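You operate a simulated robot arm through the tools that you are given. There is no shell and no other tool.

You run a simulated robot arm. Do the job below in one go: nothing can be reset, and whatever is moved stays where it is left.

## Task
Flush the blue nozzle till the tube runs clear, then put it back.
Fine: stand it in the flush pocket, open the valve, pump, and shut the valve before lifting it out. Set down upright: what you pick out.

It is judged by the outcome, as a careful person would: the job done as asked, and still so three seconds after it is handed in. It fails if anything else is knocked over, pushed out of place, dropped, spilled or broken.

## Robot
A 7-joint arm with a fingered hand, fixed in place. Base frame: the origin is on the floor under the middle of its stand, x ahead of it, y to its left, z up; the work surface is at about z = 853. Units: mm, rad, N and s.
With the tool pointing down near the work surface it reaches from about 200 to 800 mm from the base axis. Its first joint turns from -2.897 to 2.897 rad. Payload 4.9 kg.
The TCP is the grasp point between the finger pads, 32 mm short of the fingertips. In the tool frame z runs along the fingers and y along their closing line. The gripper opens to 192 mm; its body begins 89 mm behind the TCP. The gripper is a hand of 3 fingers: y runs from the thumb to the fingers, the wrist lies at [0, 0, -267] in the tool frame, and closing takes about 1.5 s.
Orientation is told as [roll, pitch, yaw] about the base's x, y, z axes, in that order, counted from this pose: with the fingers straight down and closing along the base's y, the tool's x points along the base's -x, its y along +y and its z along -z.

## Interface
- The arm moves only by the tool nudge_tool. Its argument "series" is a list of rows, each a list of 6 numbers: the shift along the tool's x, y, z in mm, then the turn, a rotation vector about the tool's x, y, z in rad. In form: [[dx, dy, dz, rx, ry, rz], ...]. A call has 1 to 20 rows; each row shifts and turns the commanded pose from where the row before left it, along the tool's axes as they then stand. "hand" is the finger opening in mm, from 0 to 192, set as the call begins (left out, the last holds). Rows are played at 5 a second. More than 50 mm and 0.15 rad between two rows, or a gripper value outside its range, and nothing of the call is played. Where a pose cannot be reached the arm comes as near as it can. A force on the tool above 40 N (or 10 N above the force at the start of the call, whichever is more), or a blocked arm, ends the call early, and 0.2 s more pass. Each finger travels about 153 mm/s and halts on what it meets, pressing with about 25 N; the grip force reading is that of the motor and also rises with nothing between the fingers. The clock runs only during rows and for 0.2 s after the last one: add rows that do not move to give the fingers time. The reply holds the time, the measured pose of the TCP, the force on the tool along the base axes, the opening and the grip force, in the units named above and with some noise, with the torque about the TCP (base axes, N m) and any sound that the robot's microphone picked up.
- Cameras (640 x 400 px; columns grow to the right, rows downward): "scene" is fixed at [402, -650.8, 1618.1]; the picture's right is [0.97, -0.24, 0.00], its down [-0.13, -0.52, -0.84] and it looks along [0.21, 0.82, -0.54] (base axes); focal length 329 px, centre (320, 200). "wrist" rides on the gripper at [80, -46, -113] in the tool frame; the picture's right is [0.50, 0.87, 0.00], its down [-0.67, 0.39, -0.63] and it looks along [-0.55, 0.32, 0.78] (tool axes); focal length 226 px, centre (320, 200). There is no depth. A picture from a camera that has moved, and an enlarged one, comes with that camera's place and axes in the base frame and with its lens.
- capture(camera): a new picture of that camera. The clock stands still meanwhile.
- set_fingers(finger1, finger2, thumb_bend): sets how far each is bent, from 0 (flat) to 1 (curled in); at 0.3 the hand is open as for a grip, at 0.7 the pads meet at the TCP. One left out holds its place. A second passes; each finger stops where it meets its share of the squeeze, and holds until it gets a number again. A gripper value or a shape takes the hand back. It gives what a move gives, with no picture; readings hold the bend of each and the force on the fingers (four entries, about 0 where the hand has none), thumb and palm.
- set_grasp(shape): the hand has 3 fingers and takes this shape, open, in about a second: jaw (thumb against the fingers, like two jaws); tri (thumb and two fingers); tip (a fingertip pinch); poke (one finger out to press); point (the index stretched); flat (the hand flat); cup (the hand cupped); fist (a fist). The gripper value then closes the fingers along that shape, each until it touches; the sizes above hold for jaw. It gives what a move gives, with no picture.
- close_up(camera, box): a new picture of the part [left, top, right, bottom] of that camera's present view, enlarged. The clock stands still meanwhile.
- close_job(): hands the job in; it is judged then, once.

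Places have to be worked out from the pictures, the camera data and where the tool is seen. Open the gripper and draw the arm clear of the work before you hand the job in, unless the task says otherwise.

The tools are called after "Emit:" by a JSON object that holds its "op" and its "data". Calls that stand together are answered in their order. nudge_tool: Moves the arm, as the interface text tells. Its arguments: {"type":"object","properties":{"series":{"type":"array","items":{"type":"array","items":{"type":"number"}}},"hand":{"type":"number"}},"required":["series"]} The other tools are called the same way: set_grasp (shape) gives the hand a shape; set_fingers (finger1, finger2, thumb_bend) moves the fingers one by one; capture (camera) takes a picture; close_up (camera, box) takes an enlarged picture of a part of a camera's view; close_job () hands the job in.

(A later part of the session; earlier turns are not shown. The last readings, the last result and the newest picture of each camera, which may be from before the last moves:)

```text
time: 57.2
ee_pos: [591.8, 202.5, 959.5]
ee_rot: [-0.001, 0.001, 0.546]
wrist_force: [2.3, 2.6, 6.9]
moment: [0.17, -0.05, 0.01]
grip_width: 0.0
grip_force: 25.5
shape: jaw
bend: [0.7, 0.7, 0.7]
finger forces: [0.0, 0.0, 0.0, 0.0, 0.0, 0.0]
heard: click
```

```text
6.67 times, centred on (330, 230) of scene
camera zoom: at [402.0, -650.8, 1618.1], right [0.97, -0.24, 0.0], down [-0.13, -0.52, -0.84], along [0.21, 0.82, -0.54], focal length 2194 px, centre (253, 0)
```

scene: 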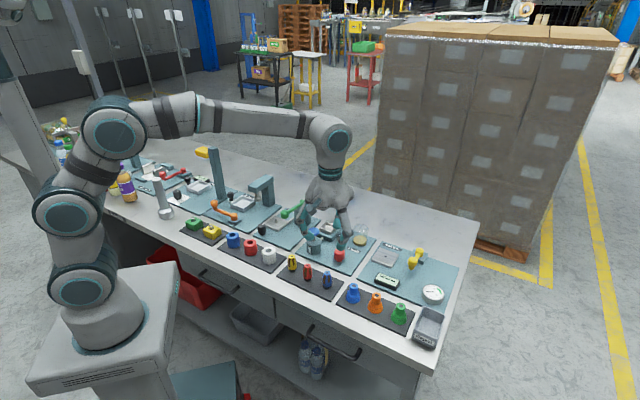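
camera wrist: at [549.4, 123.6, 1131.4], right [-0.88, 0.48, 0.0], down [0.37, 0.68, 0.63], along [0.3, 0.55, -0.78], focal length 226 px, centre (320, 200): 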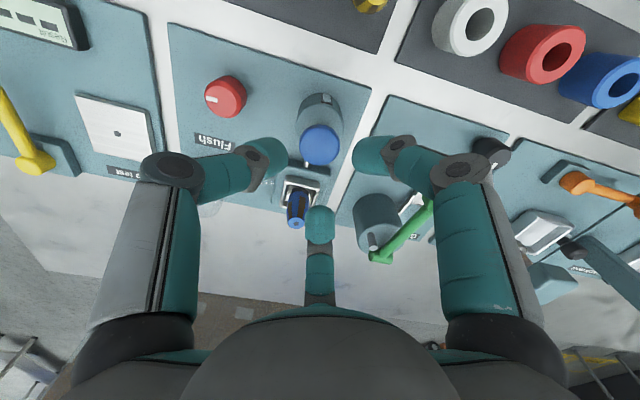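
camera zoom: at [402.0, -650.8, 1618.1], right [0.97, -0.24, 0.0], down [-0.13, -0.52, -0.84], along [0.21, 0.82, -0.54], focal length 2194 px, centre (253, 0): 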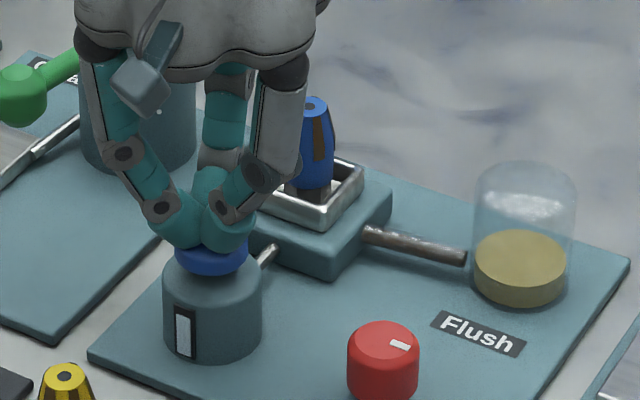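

There was a click and the tube ran brown, so a stroke works. I'll let the knob come up fully and pump again, checking the tube each time.

Emit:
{"op": "nudge_tool", "data": {"series": [[0, 0, -8, 0, 0, 0], [0, 0, -8, 0, 0, 0], [0, 0, -8, 0, 0, 0], [0, 0, 0, 0, 0, 0], [0, 0, 8, 0, 0, 0], [0, 0, 6, 0, 0, 0], [0, 0, 5, 0, 0, 0], [0, 0, 5, 0, 0, 0], [0, 0, 0, 0, 0, 0]]}}

Emit:
{"op": "close_up", "data": {"camera": "scene", "box": [290, 200, 370, 260]}}

```text
time: 59.2
ee_pos: [593.3, 203.9, 957.8]
ee_rot: [-0.001, -0.003, 0.544]
wrist_force: [2.6, 1.9, 7.4]
moment: [0.1, -0.12, 0.0]
grip_width: 0.2
grip_force: 24.9
shape: jaw
bend: [0.7, 0.7, 0.7]
finger forces: [0.0, 0.0, 0.0, 0.0, 0.1, 0.0]
heard: click
```

```text
6.67 times, centred on (330, 230) of scene
camera zoom: at [402.0, -650.8, 1618.1], right [0.97, -0.24, 0.0], down [-0.13, -0.52, -0.84], along [0.21, 0.82, -0.54], focal length 2194 px, centre (253, 0)
```

zoom: 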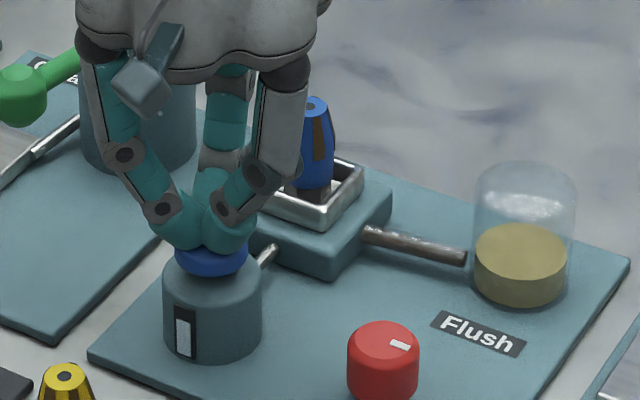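

Another click. The tube is still brown, the jar level is rising a little, and the pump's gauge is dropping. I'll pump again.

Emit:
{"op": "nudge_tool", "data": {"series": [[0, 0, -8, 0, 0, 0], [0, 0, -8, 0, 0, 0], [0, 0, -8, 0, 0, 0], [0, 0, 0, 0, 0, 0], [0, 0, 8, 0, 0, 0], [0, 0, 6, 0, 0, 0], [0, 0, 5, 0, 0, 0], [0, 0, 5, 0, 0, 0], [0, 0, 0, 0, 0, 0]]}}

Emit:
{"op": "close_up", "data": {"camera": "scene", "box": [290, 200, 370, 260]}}

```text
time: 61.2
ee_pos: [593.2, 204.3, 957.9]
ee_rot: [0.002, -0.001, 0.543]
wrist_force: [0.1, 2.2, 8.0]
moment: [0.2, -0.07, 0.02]
grip_width: 0.0
grip_force: 24.6
shape: jaw
bend: [0.7, 0.7, 0.7]
finger forces: [0.0, 0.1, 0.1, 0.1, 0.1, 0.0]
heard: click
```

```text
6.67 times, centred on (330, 230) of scene
camera zoom: at [402.0, -650.8, 1618.1], right [0.97, -0.24, 0.0], down [-0.13, -0.52, -0.84], along [0.21, 0.82, -0.54], focal length 2194 px, centre (253, 0)
```

zoom: 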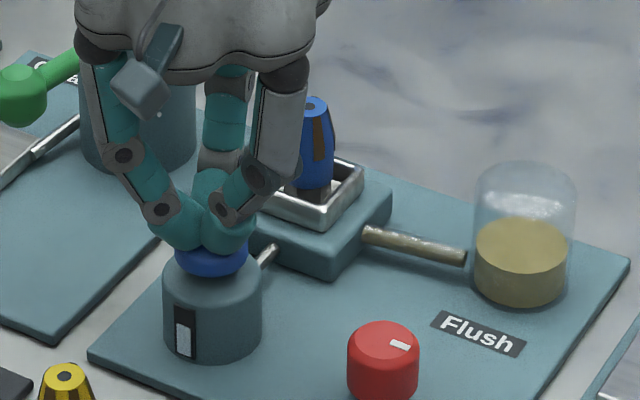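

The tube is getting lighter. I'll give it another stroke.

Emit:
{"op": "nudge_tool", "data": {"series": [[0, 0, -8, 0, 0, 0], [0, 0, -8, 0, 0, 0], [0, 0, -8, 0, 0, 0], [0, 0, 0, 0, 0, 0], [0, 0, 8, 0, 0, 0], [0, 0, 6, 0, 0, 0], [0, 0, 5, 0, 0, 0], [0, 0, 5, 0, 0, 0], [0, 0, 0, 0, 0, 0]]}}

Emit:
{"op": "close_up", "data": {"camera": "scene", "box": [290, 200, 370, 260]}}

```text
time: 63.2
ee_pos: [593.6, 204.7, 957.8]
ee_rot: [0.0, 0.0, 0.544]
wrist_force: [0.1, -0.4, 7.4]
moment: [0.02, -0.01, -0.02]
grip_width: 0.0
grip_force: 24.8
shape: jaw
bend: [0.7, 0.7, 0.7]
finger forces: [0.1, 0.0, 0.0, 0.0, 0.0, 0.1]
heard: click
```

```text
6.67 times, centred on (330, 230) of scene
camera zoom: at [402.0, -650.8, 1618.1], right [0.97, -0.24, 0.0], down [-0.13, -0.52, -0.84], along [0.21, 0.82, -0.54], focal length 2194 px, centre (253, 0)
```

zoom: 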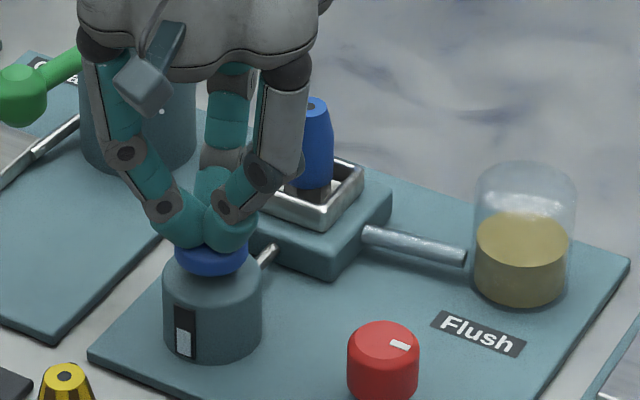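

The tube looks clear and the brown streaks on the nozzle are gone. I'll zoom in to confirm.

Emit:
{"op": "close_up", "data": {"camera": "scene", "box": [325, 205, 375, 240]}}

Emit:
{"op": "capture", "data": {"camera": "wrist"}}

```text
11.43 times, centred on (350, 222) of scene
camera zoom: at [402.0, -650.8, 1618.1], right [0.97, -0.24, 0.0], down [-0.13, -0.52, -0.84], along [0.21, 0.82, -0.54], focal length 3761 px, centre (-23, -57)
```

zoom: 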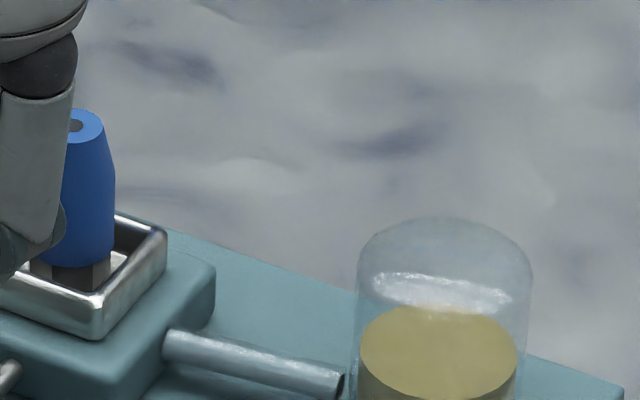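

```text
taken
camera wrist: at [550.0, 123.1, 1071.8], right [-0.88, 0.48, 0.0], down [0.37, 0.68, 0.63], along [0.31, 0.55, -0.77], focal length 226 px, centre (320, 200)
```

wrist: 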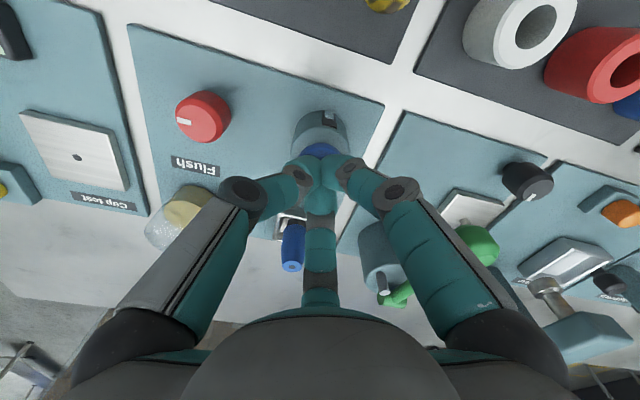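

The tube runs clear and the nozzle is clean after four strokes, so I'm done pumping. I'll rise, open the hand, go back over the valve and yaw to about 0.40 rad for a counter-clockwise close.

Emit:
{"op": "nudge_tool", "data": {"series": [[0, 0, -10, 0, 0, 0], [0, 0, -15, 0, 0, 0], [0, 0, -18, 0, 0, 0], [0, 0, -20, 0, 0, 0], [0, 0, 0, 0, 0, 0]]}}

Emit:
{"op": "nudge_tool", "data": {"series": [[-6, -22, 0, 0, 0, 0], [-8, -29.5, 0, 0, 0, 0], [-8, -29, 0, 0, 0, 0], [-3.8, -15, 0, 0, 0, 0.07], [0, 0, 0, 0, 0, 0.075], [0, 0, 0, 0, 0, 0], [0, 0, 0, 0, 0, 0]], "hand": 55}}

Emit:
{"op": "capture", "data": {"camera": "wrist"}}

Emit:
{"op": "close_up", "data": {"camera": "wrist", "box": [265, 80, 375, 180]}}

Emit:
{"op": "close_up", "data": {"camera": "scene", "box": [290, 190, 390, 260]}}

```text
time: 64.4
ee_pos: [591.9, 203.5, 1018.5]
ee_rot: [0.0, 0.001, 0.545]
wrist_force: [0.1, 0.1, -0.7]
moment: [-0.01, 0.02, 0.0]
grip_width: 0.0
grip_force: 25.0
shape: jaw
bend: [0.7, 0.7, 0.7]
finger forces: [0.0, 0.0, 0.1, 0.0, 0.0, 0.0]
```

```text
time: 66.0
ee_pos: [663.0, 136.7, 1020.4]
ee_rot: [0.0, 0.0, 0.398]
wrist_force: [-0.7, 0.8, -1.4]
moment: [-0.01, 0.01, -0.01]
grip_width: 54.3
grip_force: 0.1
shape: jaw
bend: [0.48, 0.48, 0.7]
finger forces: [0.0, 0.0, 0.0, 0.1, 0.1, 0.1]
```

```text
taken
camera wrist: at [608.4, 62.8, 1134.0], right [-0.8, 0.6, 0.0], down [0.47, 0.62, 0.63], along [0.38, 0.5, -0.78], focal length 226 px, centre (320, 200)
```

wrist: 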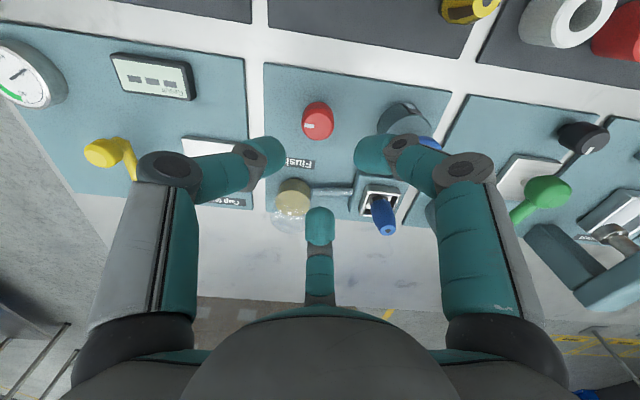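

```text
4.00 times, centred on (320, 130) of wrist
camera zoom: at [608.4, 62.8, 1134.0], right [-0.8, 0.6, 0.0], down [0.47, 0.62, 0.63], along [0.38, 0.5, -0.78], focal length 904 px, centre (320, 480)
```

zoom: 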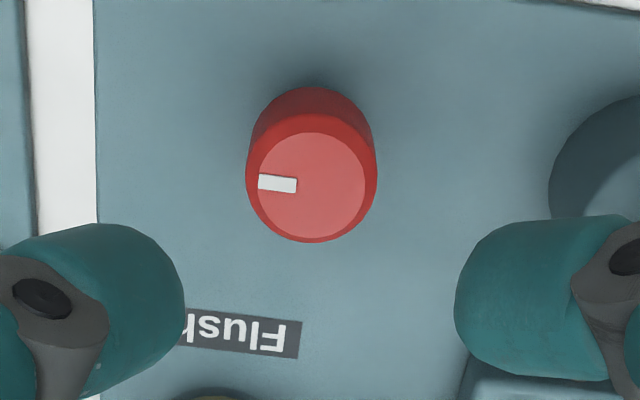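

```text
5.71 times, centred on (340, 225) of scene
camera zoom: at [402.0, -650.8, 1618.1], right [0.97, -0.24, 0.0], down [-0.13, -0.52, -0.84], along [0.21, 0.82, -0.54], focal length 1880 px, centre (206, 57)
```

zoom: 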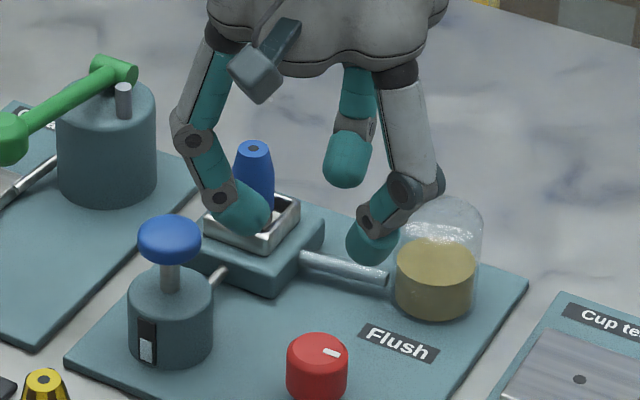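

The knob is about 2 mm off the axis; I'll correct that, descend around it and close.

Emit:
{"op": "nudge_tool", "data": {"series": [[-1.1, -1.9, 20, 0, 0, 0], [0, 0, 25, 0, 0, 0], [0, 0, 25, 0, 0, 0], [0, 0, 20, 0, 0, 0], [0, 0, 15, 0, 0, 0], [0, 0, 8, 0, 0, 0], [0, 0, 4, 0, 0, 0], [0, 0, 0, 0, 0, 0]], "hand": 55}}

Emit:
{"op": "nudge_tool", "data": {"series": [[0, 0, 0, 0, 0, 0], [0, 0, 0, 0, 0, 0], [0, 0, 0, 0, 0, 0], [0, 0, 0, 0, 0, 0], [0, 0, 0, 0, 0, 0]], "hand": 0}}

Emit:
{"op": "close_up", "data": {"camera": "wrist", "box": [250, 120, 390, 220]}}

```text
time: 67.8
ee_pos: [666.7, 134.3, 903.9]
ee_rot: [0.0, -0.001, 0.401]
wrist_force: [-0.9, -0.5, -0.5]
moment: [0.0, 0.01, -0.01]
grip_width: 54.6
grip_force: 0.1
shape: jaw
bend: [0.48, 0.48, 0.7]
finger forces: [0.1, 0.1, 0.0, 0.0, 0.0, 0.1]
```

```text
time: 69.0
ee_pos: [667.4, 134.7, 903.3]
ee_rot: [0.001, 0.0, 0.398]
wrist_force: [1.3, 0.2, -5.6]
moment: [-0.03, -0.03, 0.08]
grip_width: 28.7
grip_force: 25.1
shape: jaw
bend: [0.76, 0.76, 0.7]
finger forces: [21.8, 21.5, 0.0, 0.1, 22.2, 0.0]
```

```text
4.00 times, centred on (320, 170) of wrist
camera zoom: at [612.4, 60.5, 1017.3], right [-0.8, 0.6, 0.0], down [0.47, 0.62, 0.63], along [0.38, 0.5, -0.78], focal length 904 px, centre (320, 320)
```

zoom: 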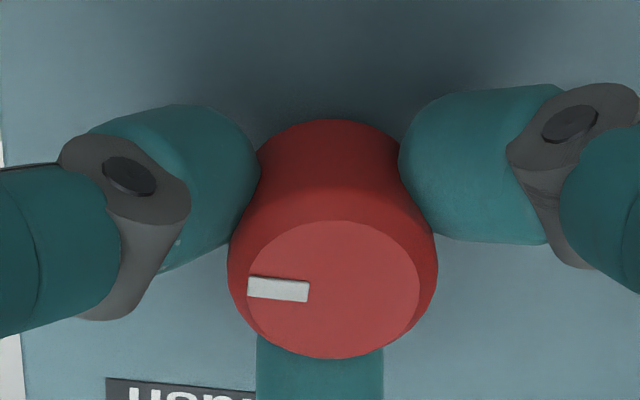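

Firm grip on the knob. I'll turn counter-clockwise by 0.9 rad.

Emit:
{"op": "nudge_tool", "data": {"series": [[0, 0, 0, 0, 0, -0.06], [0, 0, 0, 0, 0, -0.08], [0, 0, 0, 0, 0, -0.085], [0, 0, 0, 0, 0, -0.085], [0, 0, 0, 0, 0, -0.085], [0, 0, 0, 0, 0, -0.085], [0, 0, 0, 0, 0, -0.085], [0, 0, 0, 0, 0, -0.085], [0, 0, 0, 0, 0, -0.085], [0, 0, 0, 0, 0, -0.085], [0, 0, 0, 0, 0, -0.08], [0, 0, 0, 0, 0, 0]]}}

Emit:
{"op": "close_up", "data": {"camera": "wrist", "box": [250, 120, 390, 220]}}

Emit:
{"op": "close_up", "data": {"camera": "scene", "box": [290, 190, 390, 260]}}

```text
time: 71.6
ee_pos: [665.8, 135.0, 904.1]
ee_rot: [0.0, -0.001, 1.301]
wrist_force: [2.1, 6.2, -7.8]
moment: [0.2, -0.12, -0.04]
grip_width: 28.3
grip_force: 25.1
shape: jaw
bend: [0.76, 0.76, 0.7]
finger forces: [20.0, 26.4, 0.0, 0.0, 23.9, 0.1]
```

```text
4.00 times, centred on (320, 170) of wrist
camera zoom: at [689.9, 45.5, 1017.4], right [-0.97, -0.25, 0.0], down [-0.19, 0.75, 0.63], along [-0.16, 0.61, -0.78], focal length 904 px, centre (320, 320)
```

zoom: 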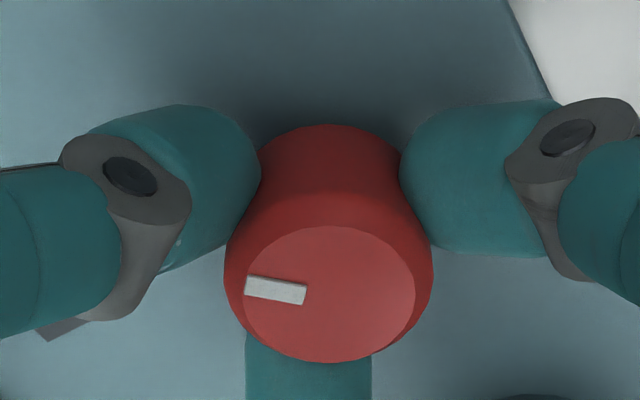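

```text
5.71 times, centred on (340, 225) of scene
camera zoom: at [402.0, -650.8, 1618.1], right [0.97, -0.24, 0.0], down [-0.13, -0.52, -0.84], along [0.21, 0.82, -0.54], focal length 1880 px, centre (206, 57)
```

zoom: 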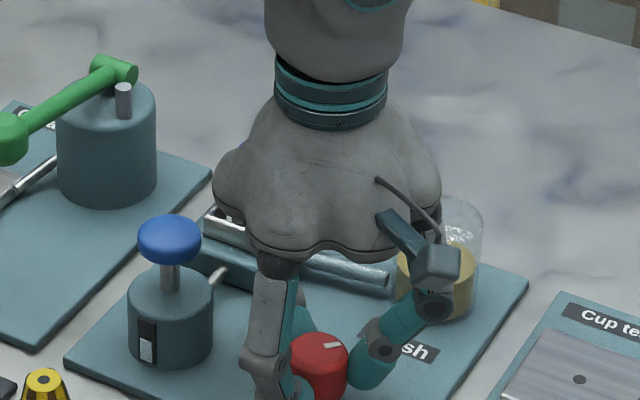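

It turned about 52° freely. I'll release, yaw back in place and grip again to finish closing.

Emit:
{"op": "nudge_tool", "data": {"series": [[0, 0, 0, 0, 0, 0], [0, 0, 0, 0, 0, 0], [0, 0, 0, 0, 0, 0.1], [0, 0, 0, 0, 0, 0.1], [0, 0, 0, 0, 0, 0.1], [0, 0, 0, 0, 0, 0.1], [0, 0, 0, 0, 0, 0.1], [0, 0, 0, 0, 0, 0.1], [0, 0, 0, 0, 0, 0.1], [0, 0, 0, 0, 0, 0.1], [0, 0, 0, 0, 0, 0.05], [0, 0, 0, 0, 0, 0]], "hand": 52}}

Emit:
{"op": "nudge_tool", "data": {"series": [[0, 0, 0, 0, 0, 0], [0, 0, 0, 0, 0, 0], [0, 0, 0, 0, 0, 0], [0, 0, 0, 0, 0, 0], [0, 0, 0, 0, 0, -0.06], [0, 0, 0, 0, 0, -0.08], [0, 0, 0, 0, 0, -0.08], [0, 0, 0, 0, 0, -0.08], [0, 0, 0, 0, 0, -0.08], [0, 0, 0, 0, 0, -0.08], [0, 0, 0, 0, 0, -0.05], [0, 0, 0, 0, 0, 0]], "hand": 0}}

Emit:
{"op": "close_up", "data": {"camera": "wrist", "box": [250, 120, 390, 220]}}

Emit:
{"op": "close_up", "data": {"camera": "scene", "box": [290, 190, 390, 260]}}

```text
time: 74.2
ee_pos: [666.8, 134.5, 903.6]
ee_rot: [-0.001, -0.001, 0.447]
wrist_force: [0.1, 0.1, -0.4]
moment: [-0.05, 0.01, 0.03]
grip_width: 51.9
grip_force: 0.0
shape: jaw
bend: [0.49, 0.49, 0.7]
finger forces: [0.0, 0.0, 0.1, 0.0, 0.0, 0.1]
```

```text
time: 76.8
ee_pos: [665.5, 133.6, 903.1]
ee_rot: [0.002, 0.002, 0.962]
wrist_force: [0.1, 7.5, -11.3]
moment: [0.23, -0.07, -0.06]
grip_width: 28.5
grip_force: 24.9
shape: jaw
bend: [0.76, 0.76, 0.7]
finger forces: [21.4, 25.2, 0.0, 0.1, 20.3, 0.1]
```

```text
4.00 times, centred on (320, 170) of wrist
camera zoom: at [659.5, 42.4, 1016.6], right [-1.0, 0.09, 0.0], down [0.07, 0.77, 0.63], along [0.05, 0.63, -0.78], focal length 904 px, centre (320, 320)
```

zoom: 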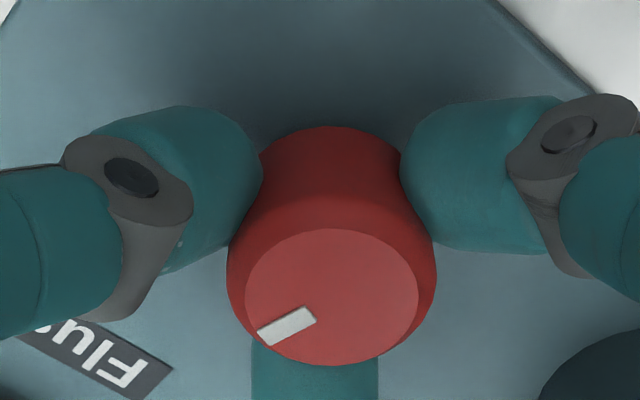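

```text
5.71 times, centred on (340, 225) of scene
camera zoom: at [402.0, -650.8, 1618.1], right [0.97, -0.24, 0.0], down [-0.13, -0.52, -0.84], along [0.21, 0.82, -0.54], focal length 1880 px, centre (206, 57)
```

zoom: 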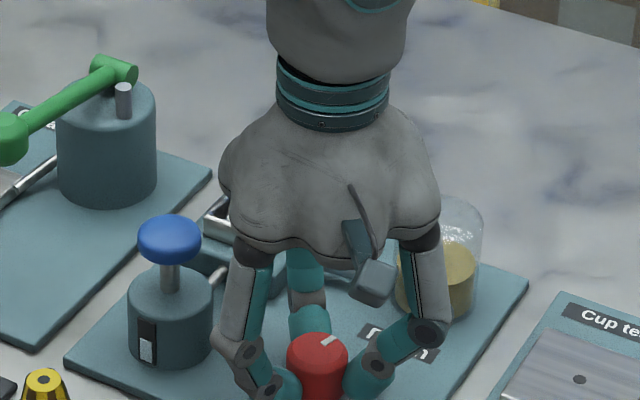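

The mark is at about 31°, and it started at about 47–50°. I'll continue counter-clockwise in small steps to the stop.

Emit:
{"op": "nudge_tool", "data": {"series": [[0, 0, 0, 0, 0, -0.05], [0, 0, 0, 0, 0, -0.05], [0, 0, 0, 0, 0, -0.05], [0, 0, 0, 0, 0, -0.05], [0, 0, 0, 0, 0, 0]]}}

Emit:
{"op": "nudge_tool", "data": {"series": [[0, 0, 0, 0, 0, -0.04], [0, 0, 0, 0, 0, -0.04], [0, 0, 0, 0, 0, -0.04], [0, 0, 0, 0, 0, 0]]}}

Emit:
{"op": "close_up", "data": {"camera": "wrist", "box": [250, 120, 390, 220]}}

```text
time: 78.0
ee_pos: [666.4, 133.5, 903.5]
ee_rot: [0.001, 0.001, 1.161]
wrist_force: [3.4, 9.0, -13.5]
moment: [0.28, -0.1, -0.03]
grip_width: 28.0
grip_force: 25.5
shape: jaw
bend: [0.76, 0.75, 0.7]
finger forces: [19.5, 26.2, 0.0, 0.0, 22.1, 0.0]
```

```text
time: 79.0
ee_pos: [666.0, 132.8, 903.9]
ee_rot: [0.001, -0.001, 1.279]
wrist_force: [2.8, 6.9, -14.9]
moment: [0.25, -0.13, -0.04]
grip_width: 28.0
grip_force: 24.8
shape: jaw
bend: [0.76, 0.75, 0.7]
finger forces: [19.3, 24.6, 0.0, 0.1, 23.3, 0.0]
```

```text
4.00 times, centred on (320, 170) of wrist
camera zoom: at [688.0, 44.8, 1016.9], right [-0.97, -0.23, 0.0], down [-0.18, 0.75, 0.63], along [-0.15, 0.61, -0.78], focal length 904 px, centre (320, 320)
```

zoom: 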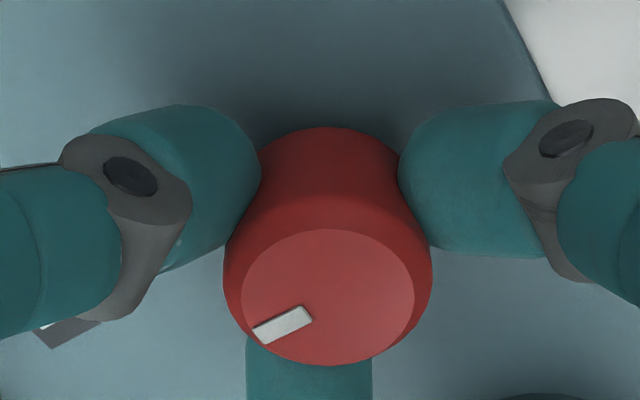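

The mark is back at about 47° with no stop felt yet. A little further to seat it at the closed stop.

Emit:
{"op": "nudge_tool", "data": {"series": [[0, 0, 0, 0, 0, -0.04], [0, 0, 0, 0, 0, -0.04], [0, 0, 0, 0, 0, 0]]}}

Emit:
{"op": "close_up", "data": {"camera": "wrist", "box": [250, 120, 390, 220]}}

Emit:
{"op": "close_up", "data": {"camera": "scene", "box": [310, 215, 390, 265]}}

```text
time: 79.8
ee_pos: [666.2, 133.5, 902.4]
ee_rot: [0.0, 0.0, 1.359]
wrist_force: [2.6, 2.4, -13.0]
moment: [0.11, -0.16, -0.21]
grip_width: 28.1
grip_force: 24.9
shape: jaw
bend: [0.76, 0.75, 0.7]
finger forces: [18.5, 26.5, 0.1, 0.1, 25.1, 0.0]
```

```text
4.00 times, centred on (320, 170) of wrist
camera zoom: at [694.8, 46.1, 1016.9], right [-0.95, -0.31, 0.0], down [-0.24, 0.74, 0.63], along [-0.19, 0.6, -0.78], focal length 904 px, centre (320, 320)
```

zoom: 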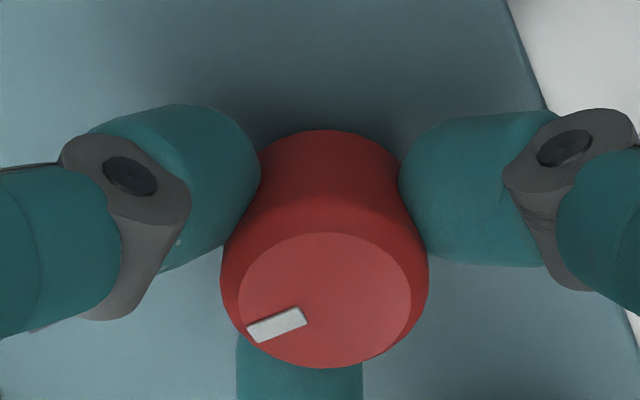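

```text
8.00 times, centred on (350, 240) of scene
camera zoom: at [402.0, -650.8, 1618.1], right [0.97, -0.24, 0.0], down [-0.13, -0.52, -0.84], along [0.21, 0.82, -0.54], focal length 2633 px, centre (80, -120)
```

zoom: 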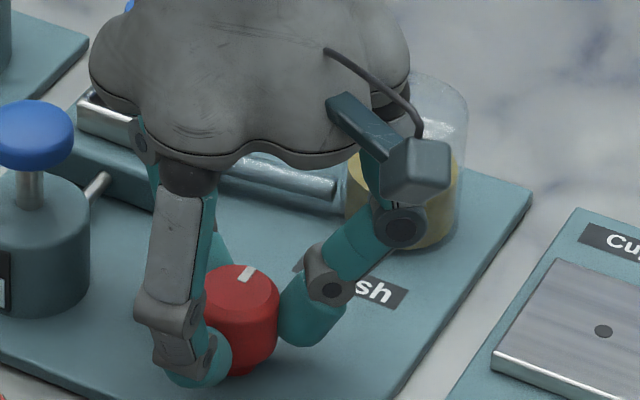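

The torque has risen to 0.21 N·m, so the closed stop is reached. I'll press 0.03 rad more into the stop to be sure, relax it and release.

Emit:
{"op": "nudge_tool", "data": {"series": [[0, 0, 0, 0, 0, -0.03], [0, 0, 0, 0, 0, 0]]}}

Emit:
{"op": "nudge_tool", "data": {"series": [[0, 0, 0, 0, 0, 0.04], [0, 0, 0, 0, 0, 0]]}}

Emit:
{"op": "nudge_tool", "data": {"series": [[0, 0, 0, 0, 0, 0], [0, 0, 0, 0, 0, 0], [0, 0, 0, 0, 0, 0], [0, 0, -10, 0, 0, 0], [0, 0, -20, 0, 0, 0], [0, 0, -25, 0, 0, 0], [0, 0, -30, 0, 0, 0], [0, 0, -30, 0, 0, 0], [0, 0, 0, 0, 0, 0]], "hand": 52}}

Emit:
{"op": "close_up", "data": {"camera": "scene", "box": [310, 215, 390, 265]}}

Emit:
{"op": "capture", "data": {"camera": "wrist"}}

```text
time: 80.4
ee_pos: [665.5, 133.7, 902.8]
ee_rot: [0.002, 0.001, 1.389]
wrist_force: [3.0, -4.2, -13.4]
moment: [0.01, -0.11, -0.27]
grip_width: 27.8
grip_force: 24.9
shape: jaw
bend: [0.76, 0.75, 0.7]
finger forces: [18.7, 25.9, 0.0, 0.0, 26.5, 0.1]
```

```text
time: 81.0
ee_pos: [665.1, 133.9, 902.5]
ee_rot: [0.001, -0.001, 1.348]
wrist_force: [4.4, -2.5, -10.3]
moment: [0.02, -0.14, -0.1]
grip_width: 27.8
grip_force: 25.3
shape: jaw
bend: [0.76, 0.75, 0.7]
finger forces: [20.1, 24.2, 0.0, 0.1, 26.6, 0.0]
```

```text
time: 83.0
ee_pos: [664.7, 135.6, 1018.3]
ee_rot: [0.001, 0.002, 1.349]
wrist_force: [-0.2, 1.2, 0.9]
moment: [-0.02, 0.0, -0.01]
grip_width: 51.9
grip_force: 0.1
shape: jaw
bend: [0.49, 0.49, 0.7]
finger forces: [0.1, 0.1, 0.0, 0.1, 0.0, 0.0]
```

```text
8.00 times, centred on (350, 240) of scene
camera zoom: at [402.0, -650.8, 1618.1], right [0.97, -0.24, 0.0], down [-0.13, -0.52, -0.84], along [0.21, 0.82, -0.54], focal length 2633 px, centre (80, -120)
```

zoom: 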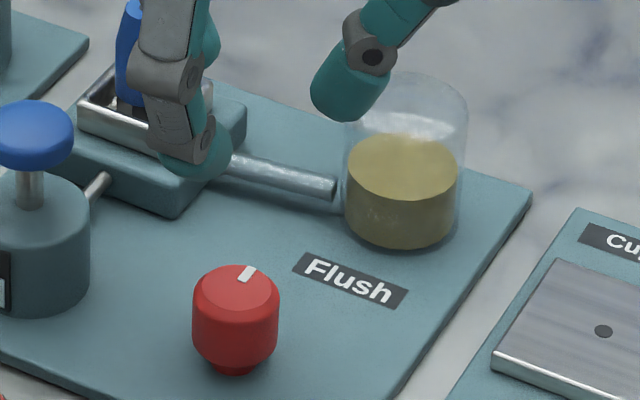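

```text
taken
camera wrist: at [693.0, 48.1, 1132.0], right [-0.95, -0.3, 0.0], down [-0.23, 0.74, 0.63], along [-0.19, 0.6, -0.78], focal length 226 px, centre (320, 200)
```

wrist: 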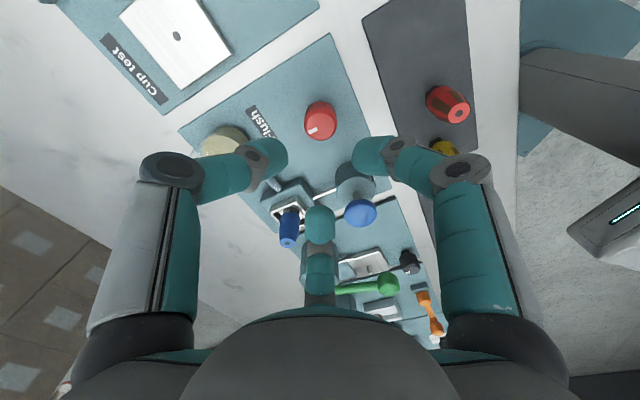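

The valve mark is back exactly where it started, so it's shut. I'll yaw back to about 0.337 rad and move above the nozzle in the pocket.

Emit:
{"op": "nudge_tool", "data": {"series": [[0, 0, 0, 0, 0, 0.1265], [0, 0, 0, 0, 0, 0.1265], [0, 0, 0, 0, 0, 0.1265], [0, 0, 0, 0, 0, 0.1265], [0, 0, 0, 0, 0, 0.1265], [0, 0, 0, 0, 0, 0.1265], [0, 0, 0, 0, 0, 0.1265], [0, 0, 0, 0, 0, 0.1265], [-8, 22.3, 0, 0, 0, 0], [-13, 37, 0, 0, 0, 0], [-13, 37, 0, 0, 0, 0], [-12.4, 36, 0, 0, 0, 0], [0, 0, 0, 0, 0, 0], [0, 0, 0, 0, 0, 0]], "hand": 60}}

Emit:
{"op": "capture", "data": {"camera": "wrist"}}

Emit:
{"op": "close_up", "data": {"camera": "wrist", "box": [275, 80, 365, 170]}}

Emit:
{"op": "close_up", "data": {"camera": "scene", "box": [290, 190, 390, 260]}}

```text
time: 86.0
ee_pos: [664.5, 271.6, 1020.4]
ee_rot: [0.0, 0.0, 0.335]
wrist_force: [1.4, 0.4, 0.3]
moment: [0.0, 0.0, 0.03]
grip_width: 59.9
grip_force: 0.1
shape: jaw
bend: [0.47, 0.47, 0.7]
finger forces: [0.0, 0.1, 0.0, 0.1, 0.1, 0.1]
```

```text
taken
camera wrist: at [604.5, 201.8, 1133.7], right [-0.76, 0.65, 0.0], down [0.51, 0.59, 0.63], along [0.41, 0.48, -0.78], focal length 226 px, centre (320, 200)
```

wrist: 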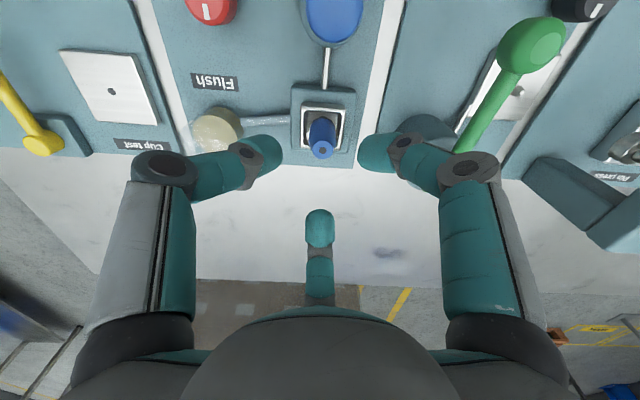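

```text
4.44 times, centred on (320, 125) of wrist
camera zoom: at [604.5, 201.8, 1133.7], right [-0.76, 0.65, 0.0], down [0.51, 0.59, 0.63], along [0.41, 0.48, -0.78], focal length 1005 px, centre (320, 533)
```

zoom: 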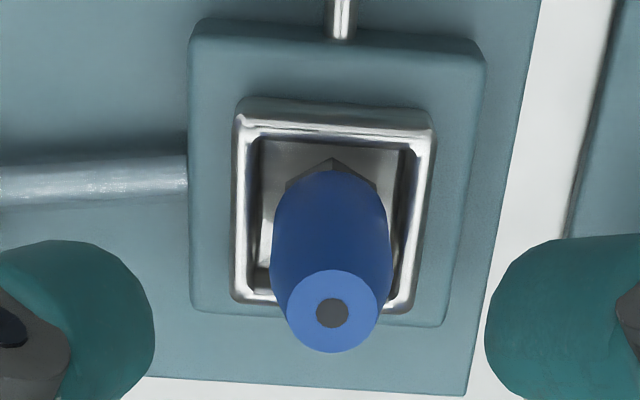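

```text
5.71 times, centred on (340, 225) of scene
camera zoom: at [402.0, -650.8, 1618.1], right [0.97, -0.24, 0.0], down [-0.13, -0.52, -0.84], along [0.21, 0.82, -0.54], focal length 1880 px, centre (206, 57)
```

zoom: 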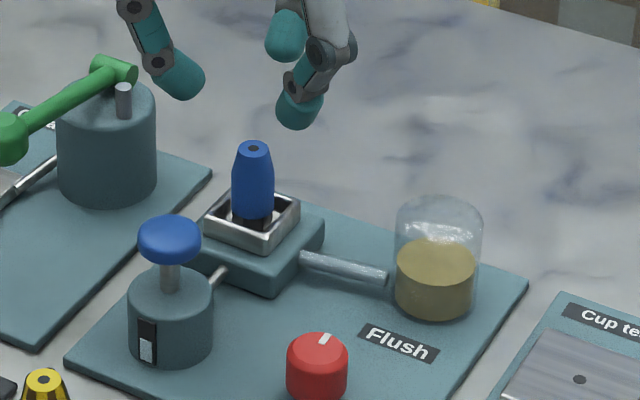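

The nozzle is upright in the pocket, offset about 5 mm from the axis. I'll correct that and descend around it to TCP z ≈ 940.

Emit:
{"op": "nudge_tool", "data": {"series": [[-2.67, 4.38, 0, 0, 0, 0], [0, 0, 20, 0, 0, 0], [0, 0, 18, 0, 0, 0], [0, 0, 15, 0, 0, 0], [0, 0, 13, 0, 0, 0], [0, 0, 10, 0, 0, 0], [0, 0, 4.5, 0, 0, 0], [0, 0, 0, 0, 0, 0]], "hand": 60}}

Emit:
{"op": "capture", "data": {"camera": "wrist"}}

Emit:
{"op": "close_up", "data": {"camera": "wrist", "box": [250, 120, 390, 220]}}

Emit:
{"op": "close_up", "data": {"camera": "scene", "box": [290, 190, 390, 260]}}

```text
time: 87.8
ee_pos: [666.9, 278.9, 938.3]
ee_rot: [-0.002, 0.0, 0.337]
wrist_force: [0.4, -0.7, -0.3]
moment: [0.0, -0.05, 0.02]
grip_width: 59.7
grip_force: 0.0
shape: jaw
bend: [0.47, 0.47, 0.7]
finger forces: [0.0, 0.0, 0.0, 0.0, 0.0, 0.0]
```

```text
taken
camera wrist: at [606.7, 209.2, 1052.3], right [-0.76, 0.65, 0.0], down [0.51, 0.59, 0.63], along [0.41, 0.48, -0.78], focal length 226 px, centre (320, 200)
```

wrist: 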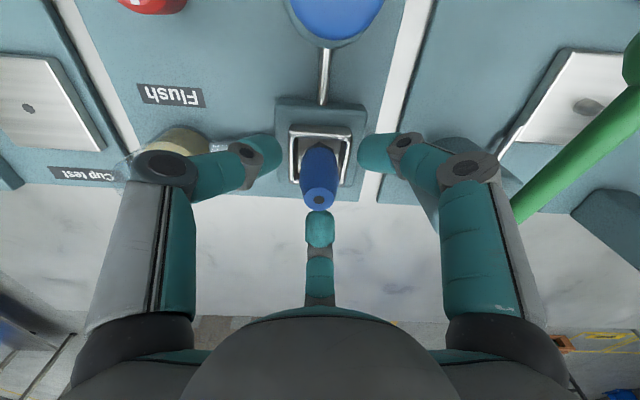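

```text
4.00 times, centred on (320, 170) of wrist
camera zoom: at [606.7, 209.2, 1052.3], right [-0.76, 0.65, 0.0], down [0.51, 0.59, 0.63], along [0.41, 0.48, -0.78], focal length 904 px, centre (320, 320)
```

zoom: 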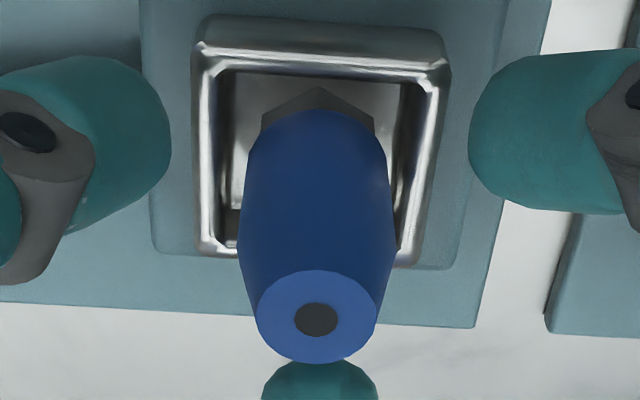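

```text
5.71 times, centred on (340, 225) of scene
camera zoom: at [402.0, -650.8, 1618.1], right [0.97, -0.24, 0.0], down [-0.13, -0.52, -0.84], along [0.21, 0.82, -0.54], focal length 1880 px, centre (206, 57)
```

zoom: 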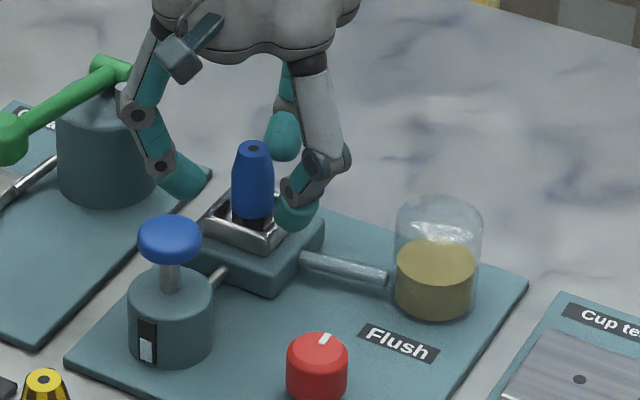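

The nozzle is about 2.4 mm toward the front relative to the axis. I'll correct that and close gently on it.

Emit:
{"op": "nudge_tool", "data": {"series": [[1.76, -1.76, 0, 0, 0, 0], [0, 0, 0, 0, 0, 0], [0, 0, 0, 0, 0, 0]], "hand": 60}}

Emit:
{"op": "close_up", "data": {"camera": "wrist", "box": [250, 120, 390, 220]}}

```text
time: 88.6
ee_pos: [665.6, 277.9, 939.6]
ee_rot: [0.001, 0.0, 0.336]
wrist_force: [1.2, 0.4, -0.6]
moment: [0.0, 0.02, 0.01]
grip_width: 59.7
grip_force: 0.0
shape: jaw
bend: [0.47, 0.47, 0.7]
finger forces: [0.0, 0.0, 0.0, 0.0, 0.1, 0.0]
```

```text
4.00 times, centred on (320, 170) of wrist
camera zoom: at [605.8, 207.0, 1052.3], right [-0.76, 0.65, 0.0], down [0.51, 0.59, 0.63], along [0.41, 0.48, -0.78], focal length 904 px, centre (320, 320)
```

zoom: 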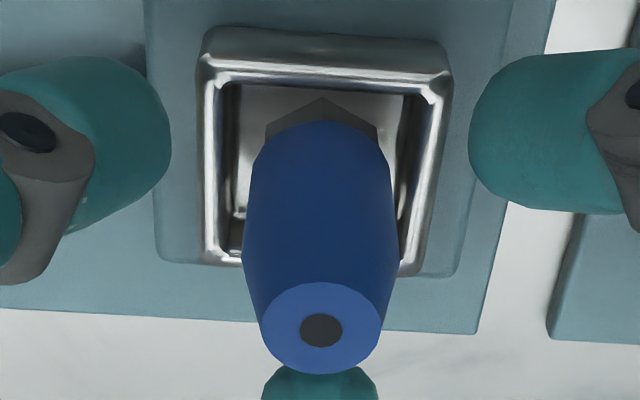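

Aligned. I'll close on the nozzle.

Emit:
{"op": "nudge_tool", "data": {"series": [[0, 0, 0, 0, 0, 0], [0, 0, 0, 0, 0, 0], [0, 0, 0, 0, 0, 0], [0, 0, 0, 0, 0, 0], [0, 0, 0, 0, 0, 0], [0, 0, 0, 0, 0, 0]], "hand": 0}}

Emit:
{"op": "close_up", "data": {"camera": "wrist", "box": [250, 120, 390, 220]}}

Emit:
{"op": "close_up", "data": {"camera": "scene", "box": [295, 195, 365, 245]}}

```text
time: 90.0
ee_pos: [664.9, 276.6, 939.1]
ee_rot: [0.001, -0.001, 0.337]
wrist_force: [-0.4, 0.1, -0.3]
moment: [0.0, 0.02, 0.0]
grip_width: 21.7
grip_force: 25.2
shape: jaw
bend: [0.75, 0.75, 0.7]
finger forces: [22.0, 22.0, 0.1, 0.0, 22.5, 0.1]
```

```text
4.00 times, centred on (320, 170) of wrist
camera zoom: at [605.8, 207.1, 1052.3], right [-0.76, 0.65, 0.0], down [0.51, 0.59, 0.63], along [0.41, 0.48, -0.78], focal length 904 px, centre (320, 320)
```

zoom: 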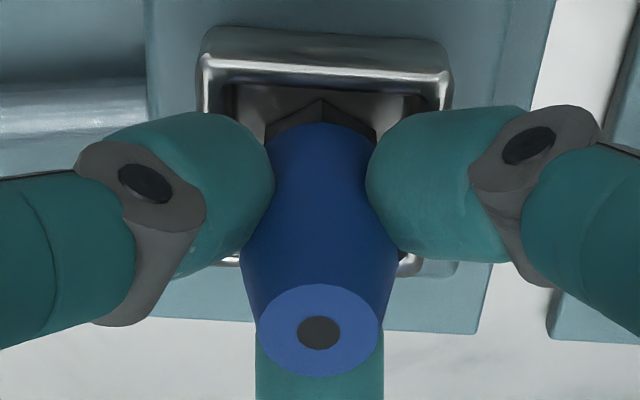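

```text
8.00 times, centred on (330, 220) of scene
camera zoom: at [402.0, -650.8, 1618.1], right [0.97, -0.24, 0.0], down [-0.13, -0.52, -0.84], along [0.21, 0.82, -0.54], focal length 2633 px, centre (240, 40)
```

zoom: 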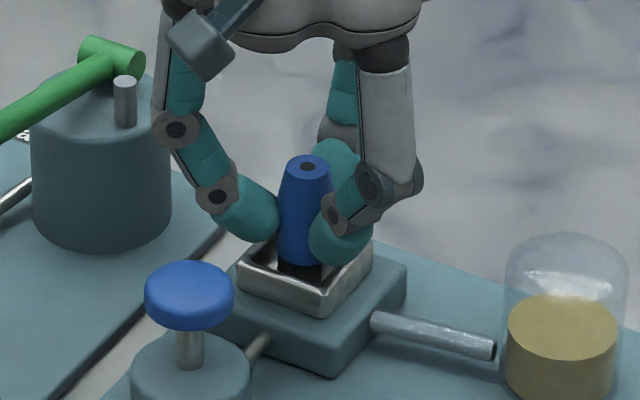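

The nozzle is firmly held, at the same hold height as before to within about 1 mm. I'll lift it straight out.

Emit:
{"op": "nudge_tool", "data": {"series": [[0, 0, -5, 0, 0, 0], [0, 0, -8, 0, 0, 0], [0, 0, -12, 0, 0, 0], [0, 0, -15, 0, 0, 0], [0, 0, -20, 0, 0, 0], [0, 0, -20, 0, 0, 0], [0, 0, 0, 0, 0, 0]]}}

Emit:
{"op": "close_up", "data": {"camera": "scene", "box": [280, 180, 380, 250]}}

```text
time: 91.6
ee_pos: [666.0, 278.8, 1017.6]
ee_rot: [0.002, 0.0, 0.337]
wrist_force: [0.5, -0.3, -1.4]
moment: [-0.01, -0.01, 0.0]
grip_width: 22.1
grip_force: 24.8
shape: jaw
bend: [0.75, 0.75, 0.7]
finger forces: [22.1, 22.0, 0.0, 0.0, 22.4, 0.0]
```

```text
5.71 times, centred on (330, 215) of scene
camera zoom: at [402.0, -650.8, 1618.1], right [0.97, -0.24, 0.0], down [-0.13, -0.52, -0.84], along [0.21, 0.82, -0.54], focal length 1880 px, centre (263, 114)
```

zoom: 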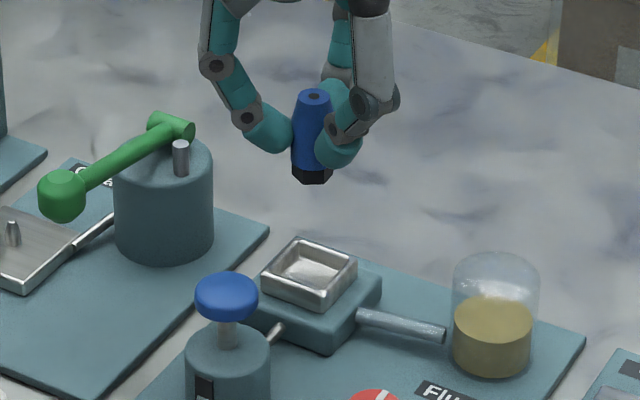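

The nozzle came out clean and upright. I'll carry it back along the reverse path to above its rack spot.

Emit:
{"op": "nudge_tool", "data": {"series": [[10, -14, 0, 0, 0, 0], [21, -29.6, 0, 0, 0, 0], [23, -32.4, 0, 0, 0, 0], [23, -32.4, 0, 0, 0, 0], [23, -32.4, 0, 0, 0, 0], [23, -32.4, 0, 0, 0, 0], [15, -21, 0, 0, 0, 0], [10, -14.1, 0, 0, 0, 0], [0, 0, 0, 0, 0, 0], [0, 0, 0, 0, 0, 0]]}}

Emit:
{"op": "capture", "data": {"camera": "wrist"}}

Emit:
{"op": "close_up", "data": {"camera": "scene", "box": [270, 200, 390, 290]}}

```text
time: 93.8
ee_pos: [591.6, 31.0, 1018.4]
ee_rot: [0.001, 0.0, 0.337]
wrist_force: [0.0, 0.0, -1.6]
moment: [-0.03, 0.0, 0.01]
grip_width: 21.7
grip_force: 24.9
shape: jaw
bend: [0.75, 0.75, 0.7]
finger forces: [22.1, 22.0, 0.0, 0.0, 22.5, 0.1]
```

```text
taken
camera wrist: at [532.3, -38.9, 1132.7], right [-0.76, 0.65, 0.0], down [0.51, 0.59, 0.63], along [0.41, 0.48, -0.78], focal length 226 px, centre (320, 200)
```

wrist: 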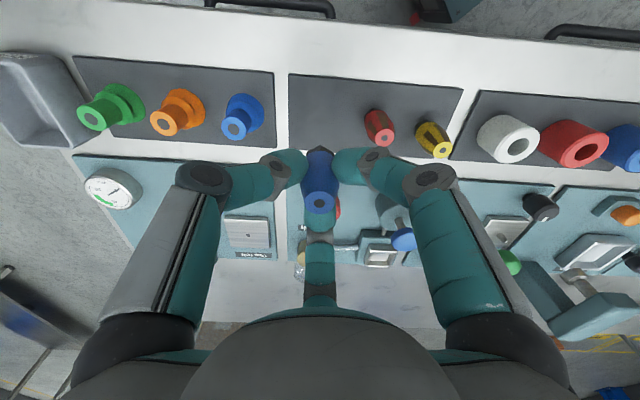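

```text
4.44 times, centred on (330, 245) of scene
camera zoom: at [402.0, -650.8, 1618.1], right [0.97, -0.24, 0.0], down [-0.13, -0.52, -0.84], along [0.21, 0.82, -0.54], focal length 1463 px, centre (276, 0)
```

zoom: 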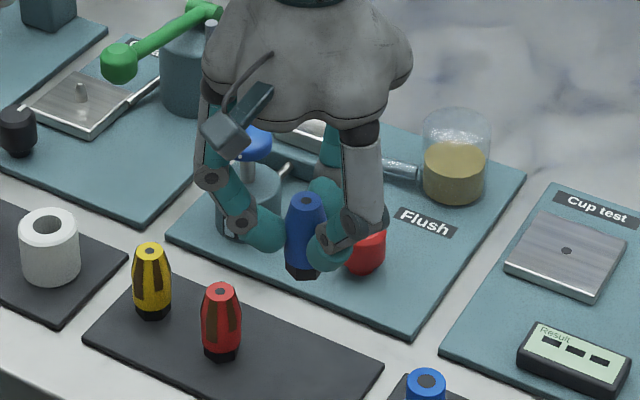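

I need about 2.7 mm of correction to match the original grasp pose. I'll apply it and descend to about 10 mm above the rack, then check.

Emit:
{"op": "nudge_tool", "data": {"series": [[-2.7, -0.4, 15, 0, 0, 0], [0, 0, 20, 0, 0, 0], [0, 0, 20, 0, 0, 0], [0, 0, 18, 0, 0, 0], [0, 0, 14, 0, 0, 0], [0, 0, 8, 0, 0, 0], [0, 0, 3, 0, 0, 0], [0, 0, 0, 0, 0, 0], [0, 0, 0, 0, 0, 0]]}}

Emit:
{"op": "capture", "data": {"camera": "wrist"}}

Emit:
{"op": "close_up", "data": {"camera": "wrist", "box": [250, 100, 390, 220]}}

Emit:
{"op": "close_up", "data": {"camera": "scene", "box": [280, 230, 380, 310]}}

```text
time: 95.8
ee_pos: [597.2, 29.0, 920.0]
ee_rot: [-0.001, 0.001, 0.337]
wrist_force: [-0.8, 0.1, -1.5]
moment: [0.02, 0.0, -0.01]
grip_width: 21.7
grip_force: 25.1
shape: jaw
bend: [0.75, 0.75, 0.7]
finger forces: [22.1, 22.0, 0.0, 0.0, 22.5, 0.1]
```

```text
taken
camera wrist: at [538.8, -39.6, 1033.2], right [-0.76, 0.65, 0.0], down [0.51, 0.59, 0.63], along [0.41, 0.48, -0.78], focal length 226 px, centre (320, 200)
```

wrist: 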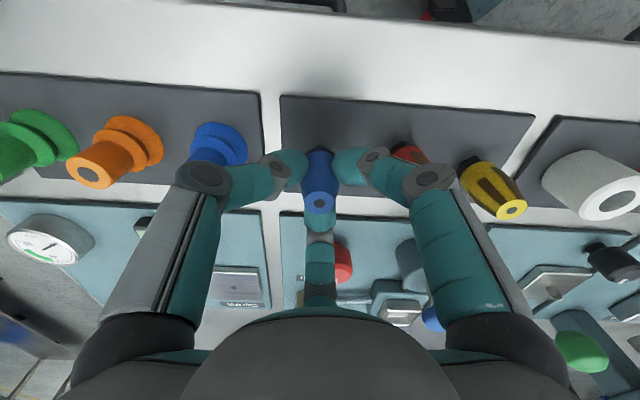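

```text
3.33 times, centred on (320, 160) of wrist
camera zoom: at [538.8, -39.6, 1033.2], right [-0.76, 0.65, 0.0], down [0.51, 0.59, 0.63], along [0.41, 0.48, -0.78], focal length 754 px, centre (320, 333)
```

zoom: 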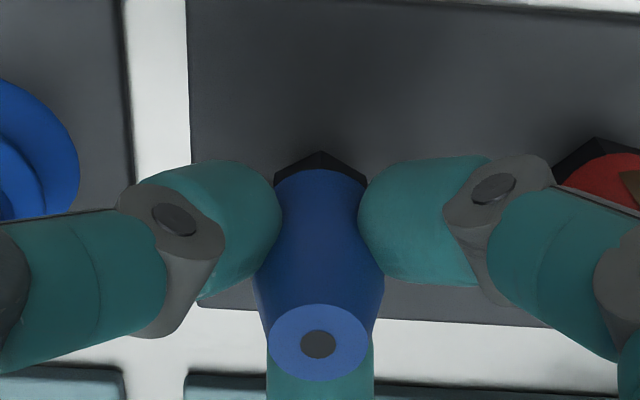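

```text
5.00 times, centred on (330, 270) of scene
camera zoom: at [402.0, -650.8, 1618.1], right [0.97, -0.24, 0.0], down [-0.13, -0.52, -0.84], along [0.21, 0.82, -0.54], focal length 1645 px, centre (270, -150)
```

zoom: 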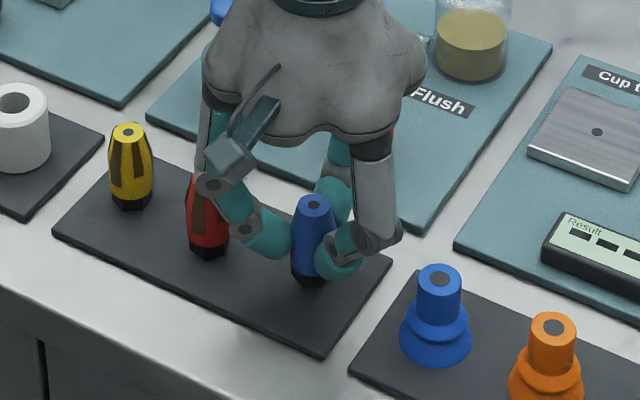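

The camera pose shows I'm about 4 mm off the original spot at this height. I'll correct before the final lowering.

Emit:
{"op": "nudge_tool", "data": {"series": [[1.6, 1.2, 0, 0, 0, 0], [1.6, 1.2, 0, 0, 0, 0], [0, 0, 0, 0, 0, 0], [0, 0, 0, 0, 0, 0]]}}

Emit:
{"op": "close_up", "data": {"camera": "wrist", "box": [250, 100, 390, 220]}}

```text
time: 96.8
ee_pos: [592.8, 32.2, 920.6]
ee_rot: [-0.001, 0.0, 0.338]
wrist_force: [-0.2, 0.6, 0.0]
moment: [0.01, 0.0, -0.01]
grip_width: 22.1
grip_force: 25.0
shape: jaw
bend: [0.75, 0.75, 0.7]
finger forces: [22.1, 21.9, 0.0, 0.1, 22.5, 0.0]
```

```text
3.33 times, centred on (320, 160) of wrist
camera zoom: at [534.2, -37.4, 1033.7], right [-0.76, 0.65, 0.0], down [0.51, 0.59, 0.63], along [0.41, 0.48, -0.78], focal length 754 px, centre (320, 333)
```

zoom: 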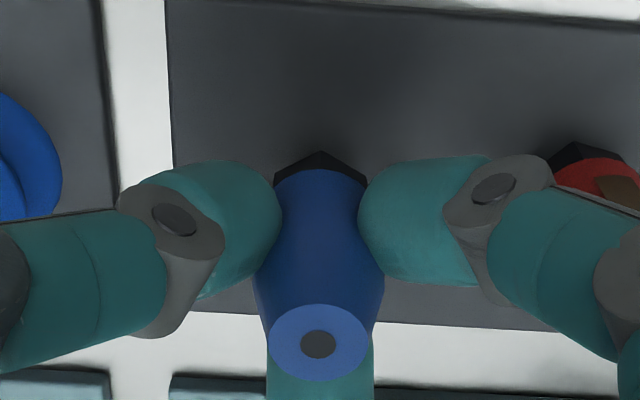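

Within about 1 mm now. I'll lower 6 mm, then creep down while watching the vertical force.

Emit:
{"op": "nudge_tool", "data": {"series": [[-0.4, -0.6, 3, 0, 0, 0], [0, 0, 3, 0, 0, 0], [0, 0, 0, 0, 0, 0]]}}

Emit:
{"op": "nudge_tool", "data": {"series": [[0, 0, 1.2, 0, 0, 0], [0, 0, 0, 0, 0, 0]]}}

Emit:
{"op": "close_up", "data": {"camera": "scene", "box": [295, 245, 365, 300]}}

```text
time: 97.6
ee_pos: [594.2, 31.0, 914.6]
ee_rot: [-0.001, 0.0, 0.337]
wrist_force: [0.8, 0.1, -0.8]
moment: [0.0, -0.01, 0.0]
grip_width: 22.0
grip_force: 25.2
shape: jaw
bend: [0.75, 0.75, 0.7]
finger forces: [22.2, 22.0, 0.1, 0.0, 22.5, 0.0]
```

```text
time: 98.2
ee_pos: [595.5, 33.0, 913.1]
ee_rot: [-0.001, 0.001, 0.338]
wrist_force: [0.0, -0.3, -0.6]
moment: [0.02, 0.0, 0.0]
grip_width: 21.8
grip_force: 25.6
shape: jaw
bend: [0.75, 0.75, 0.7]
finger forces: [22.1, 22.0, 0.1, 0.0, 22.6, 0.0]
```

```text
7.27 times, centred on (330, 272) of scene
camera zoom: at [402.0, -650.8, 1618.1], right [0.97, -0.24, 0.0], down [-0.13, -0.52, -0.84], along [0.21, 0.82, -0.54], focal length 2393 px, centre (247, -327)
```

zoom: 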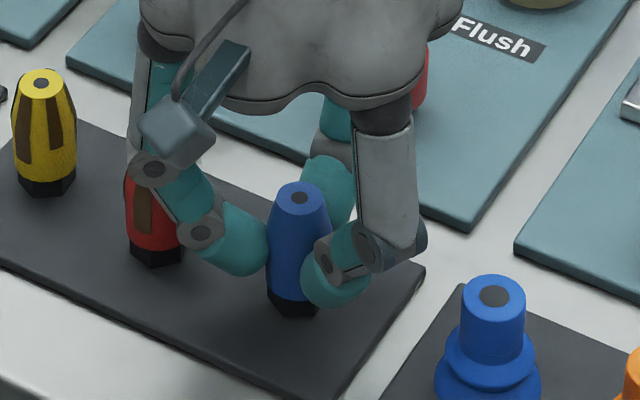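

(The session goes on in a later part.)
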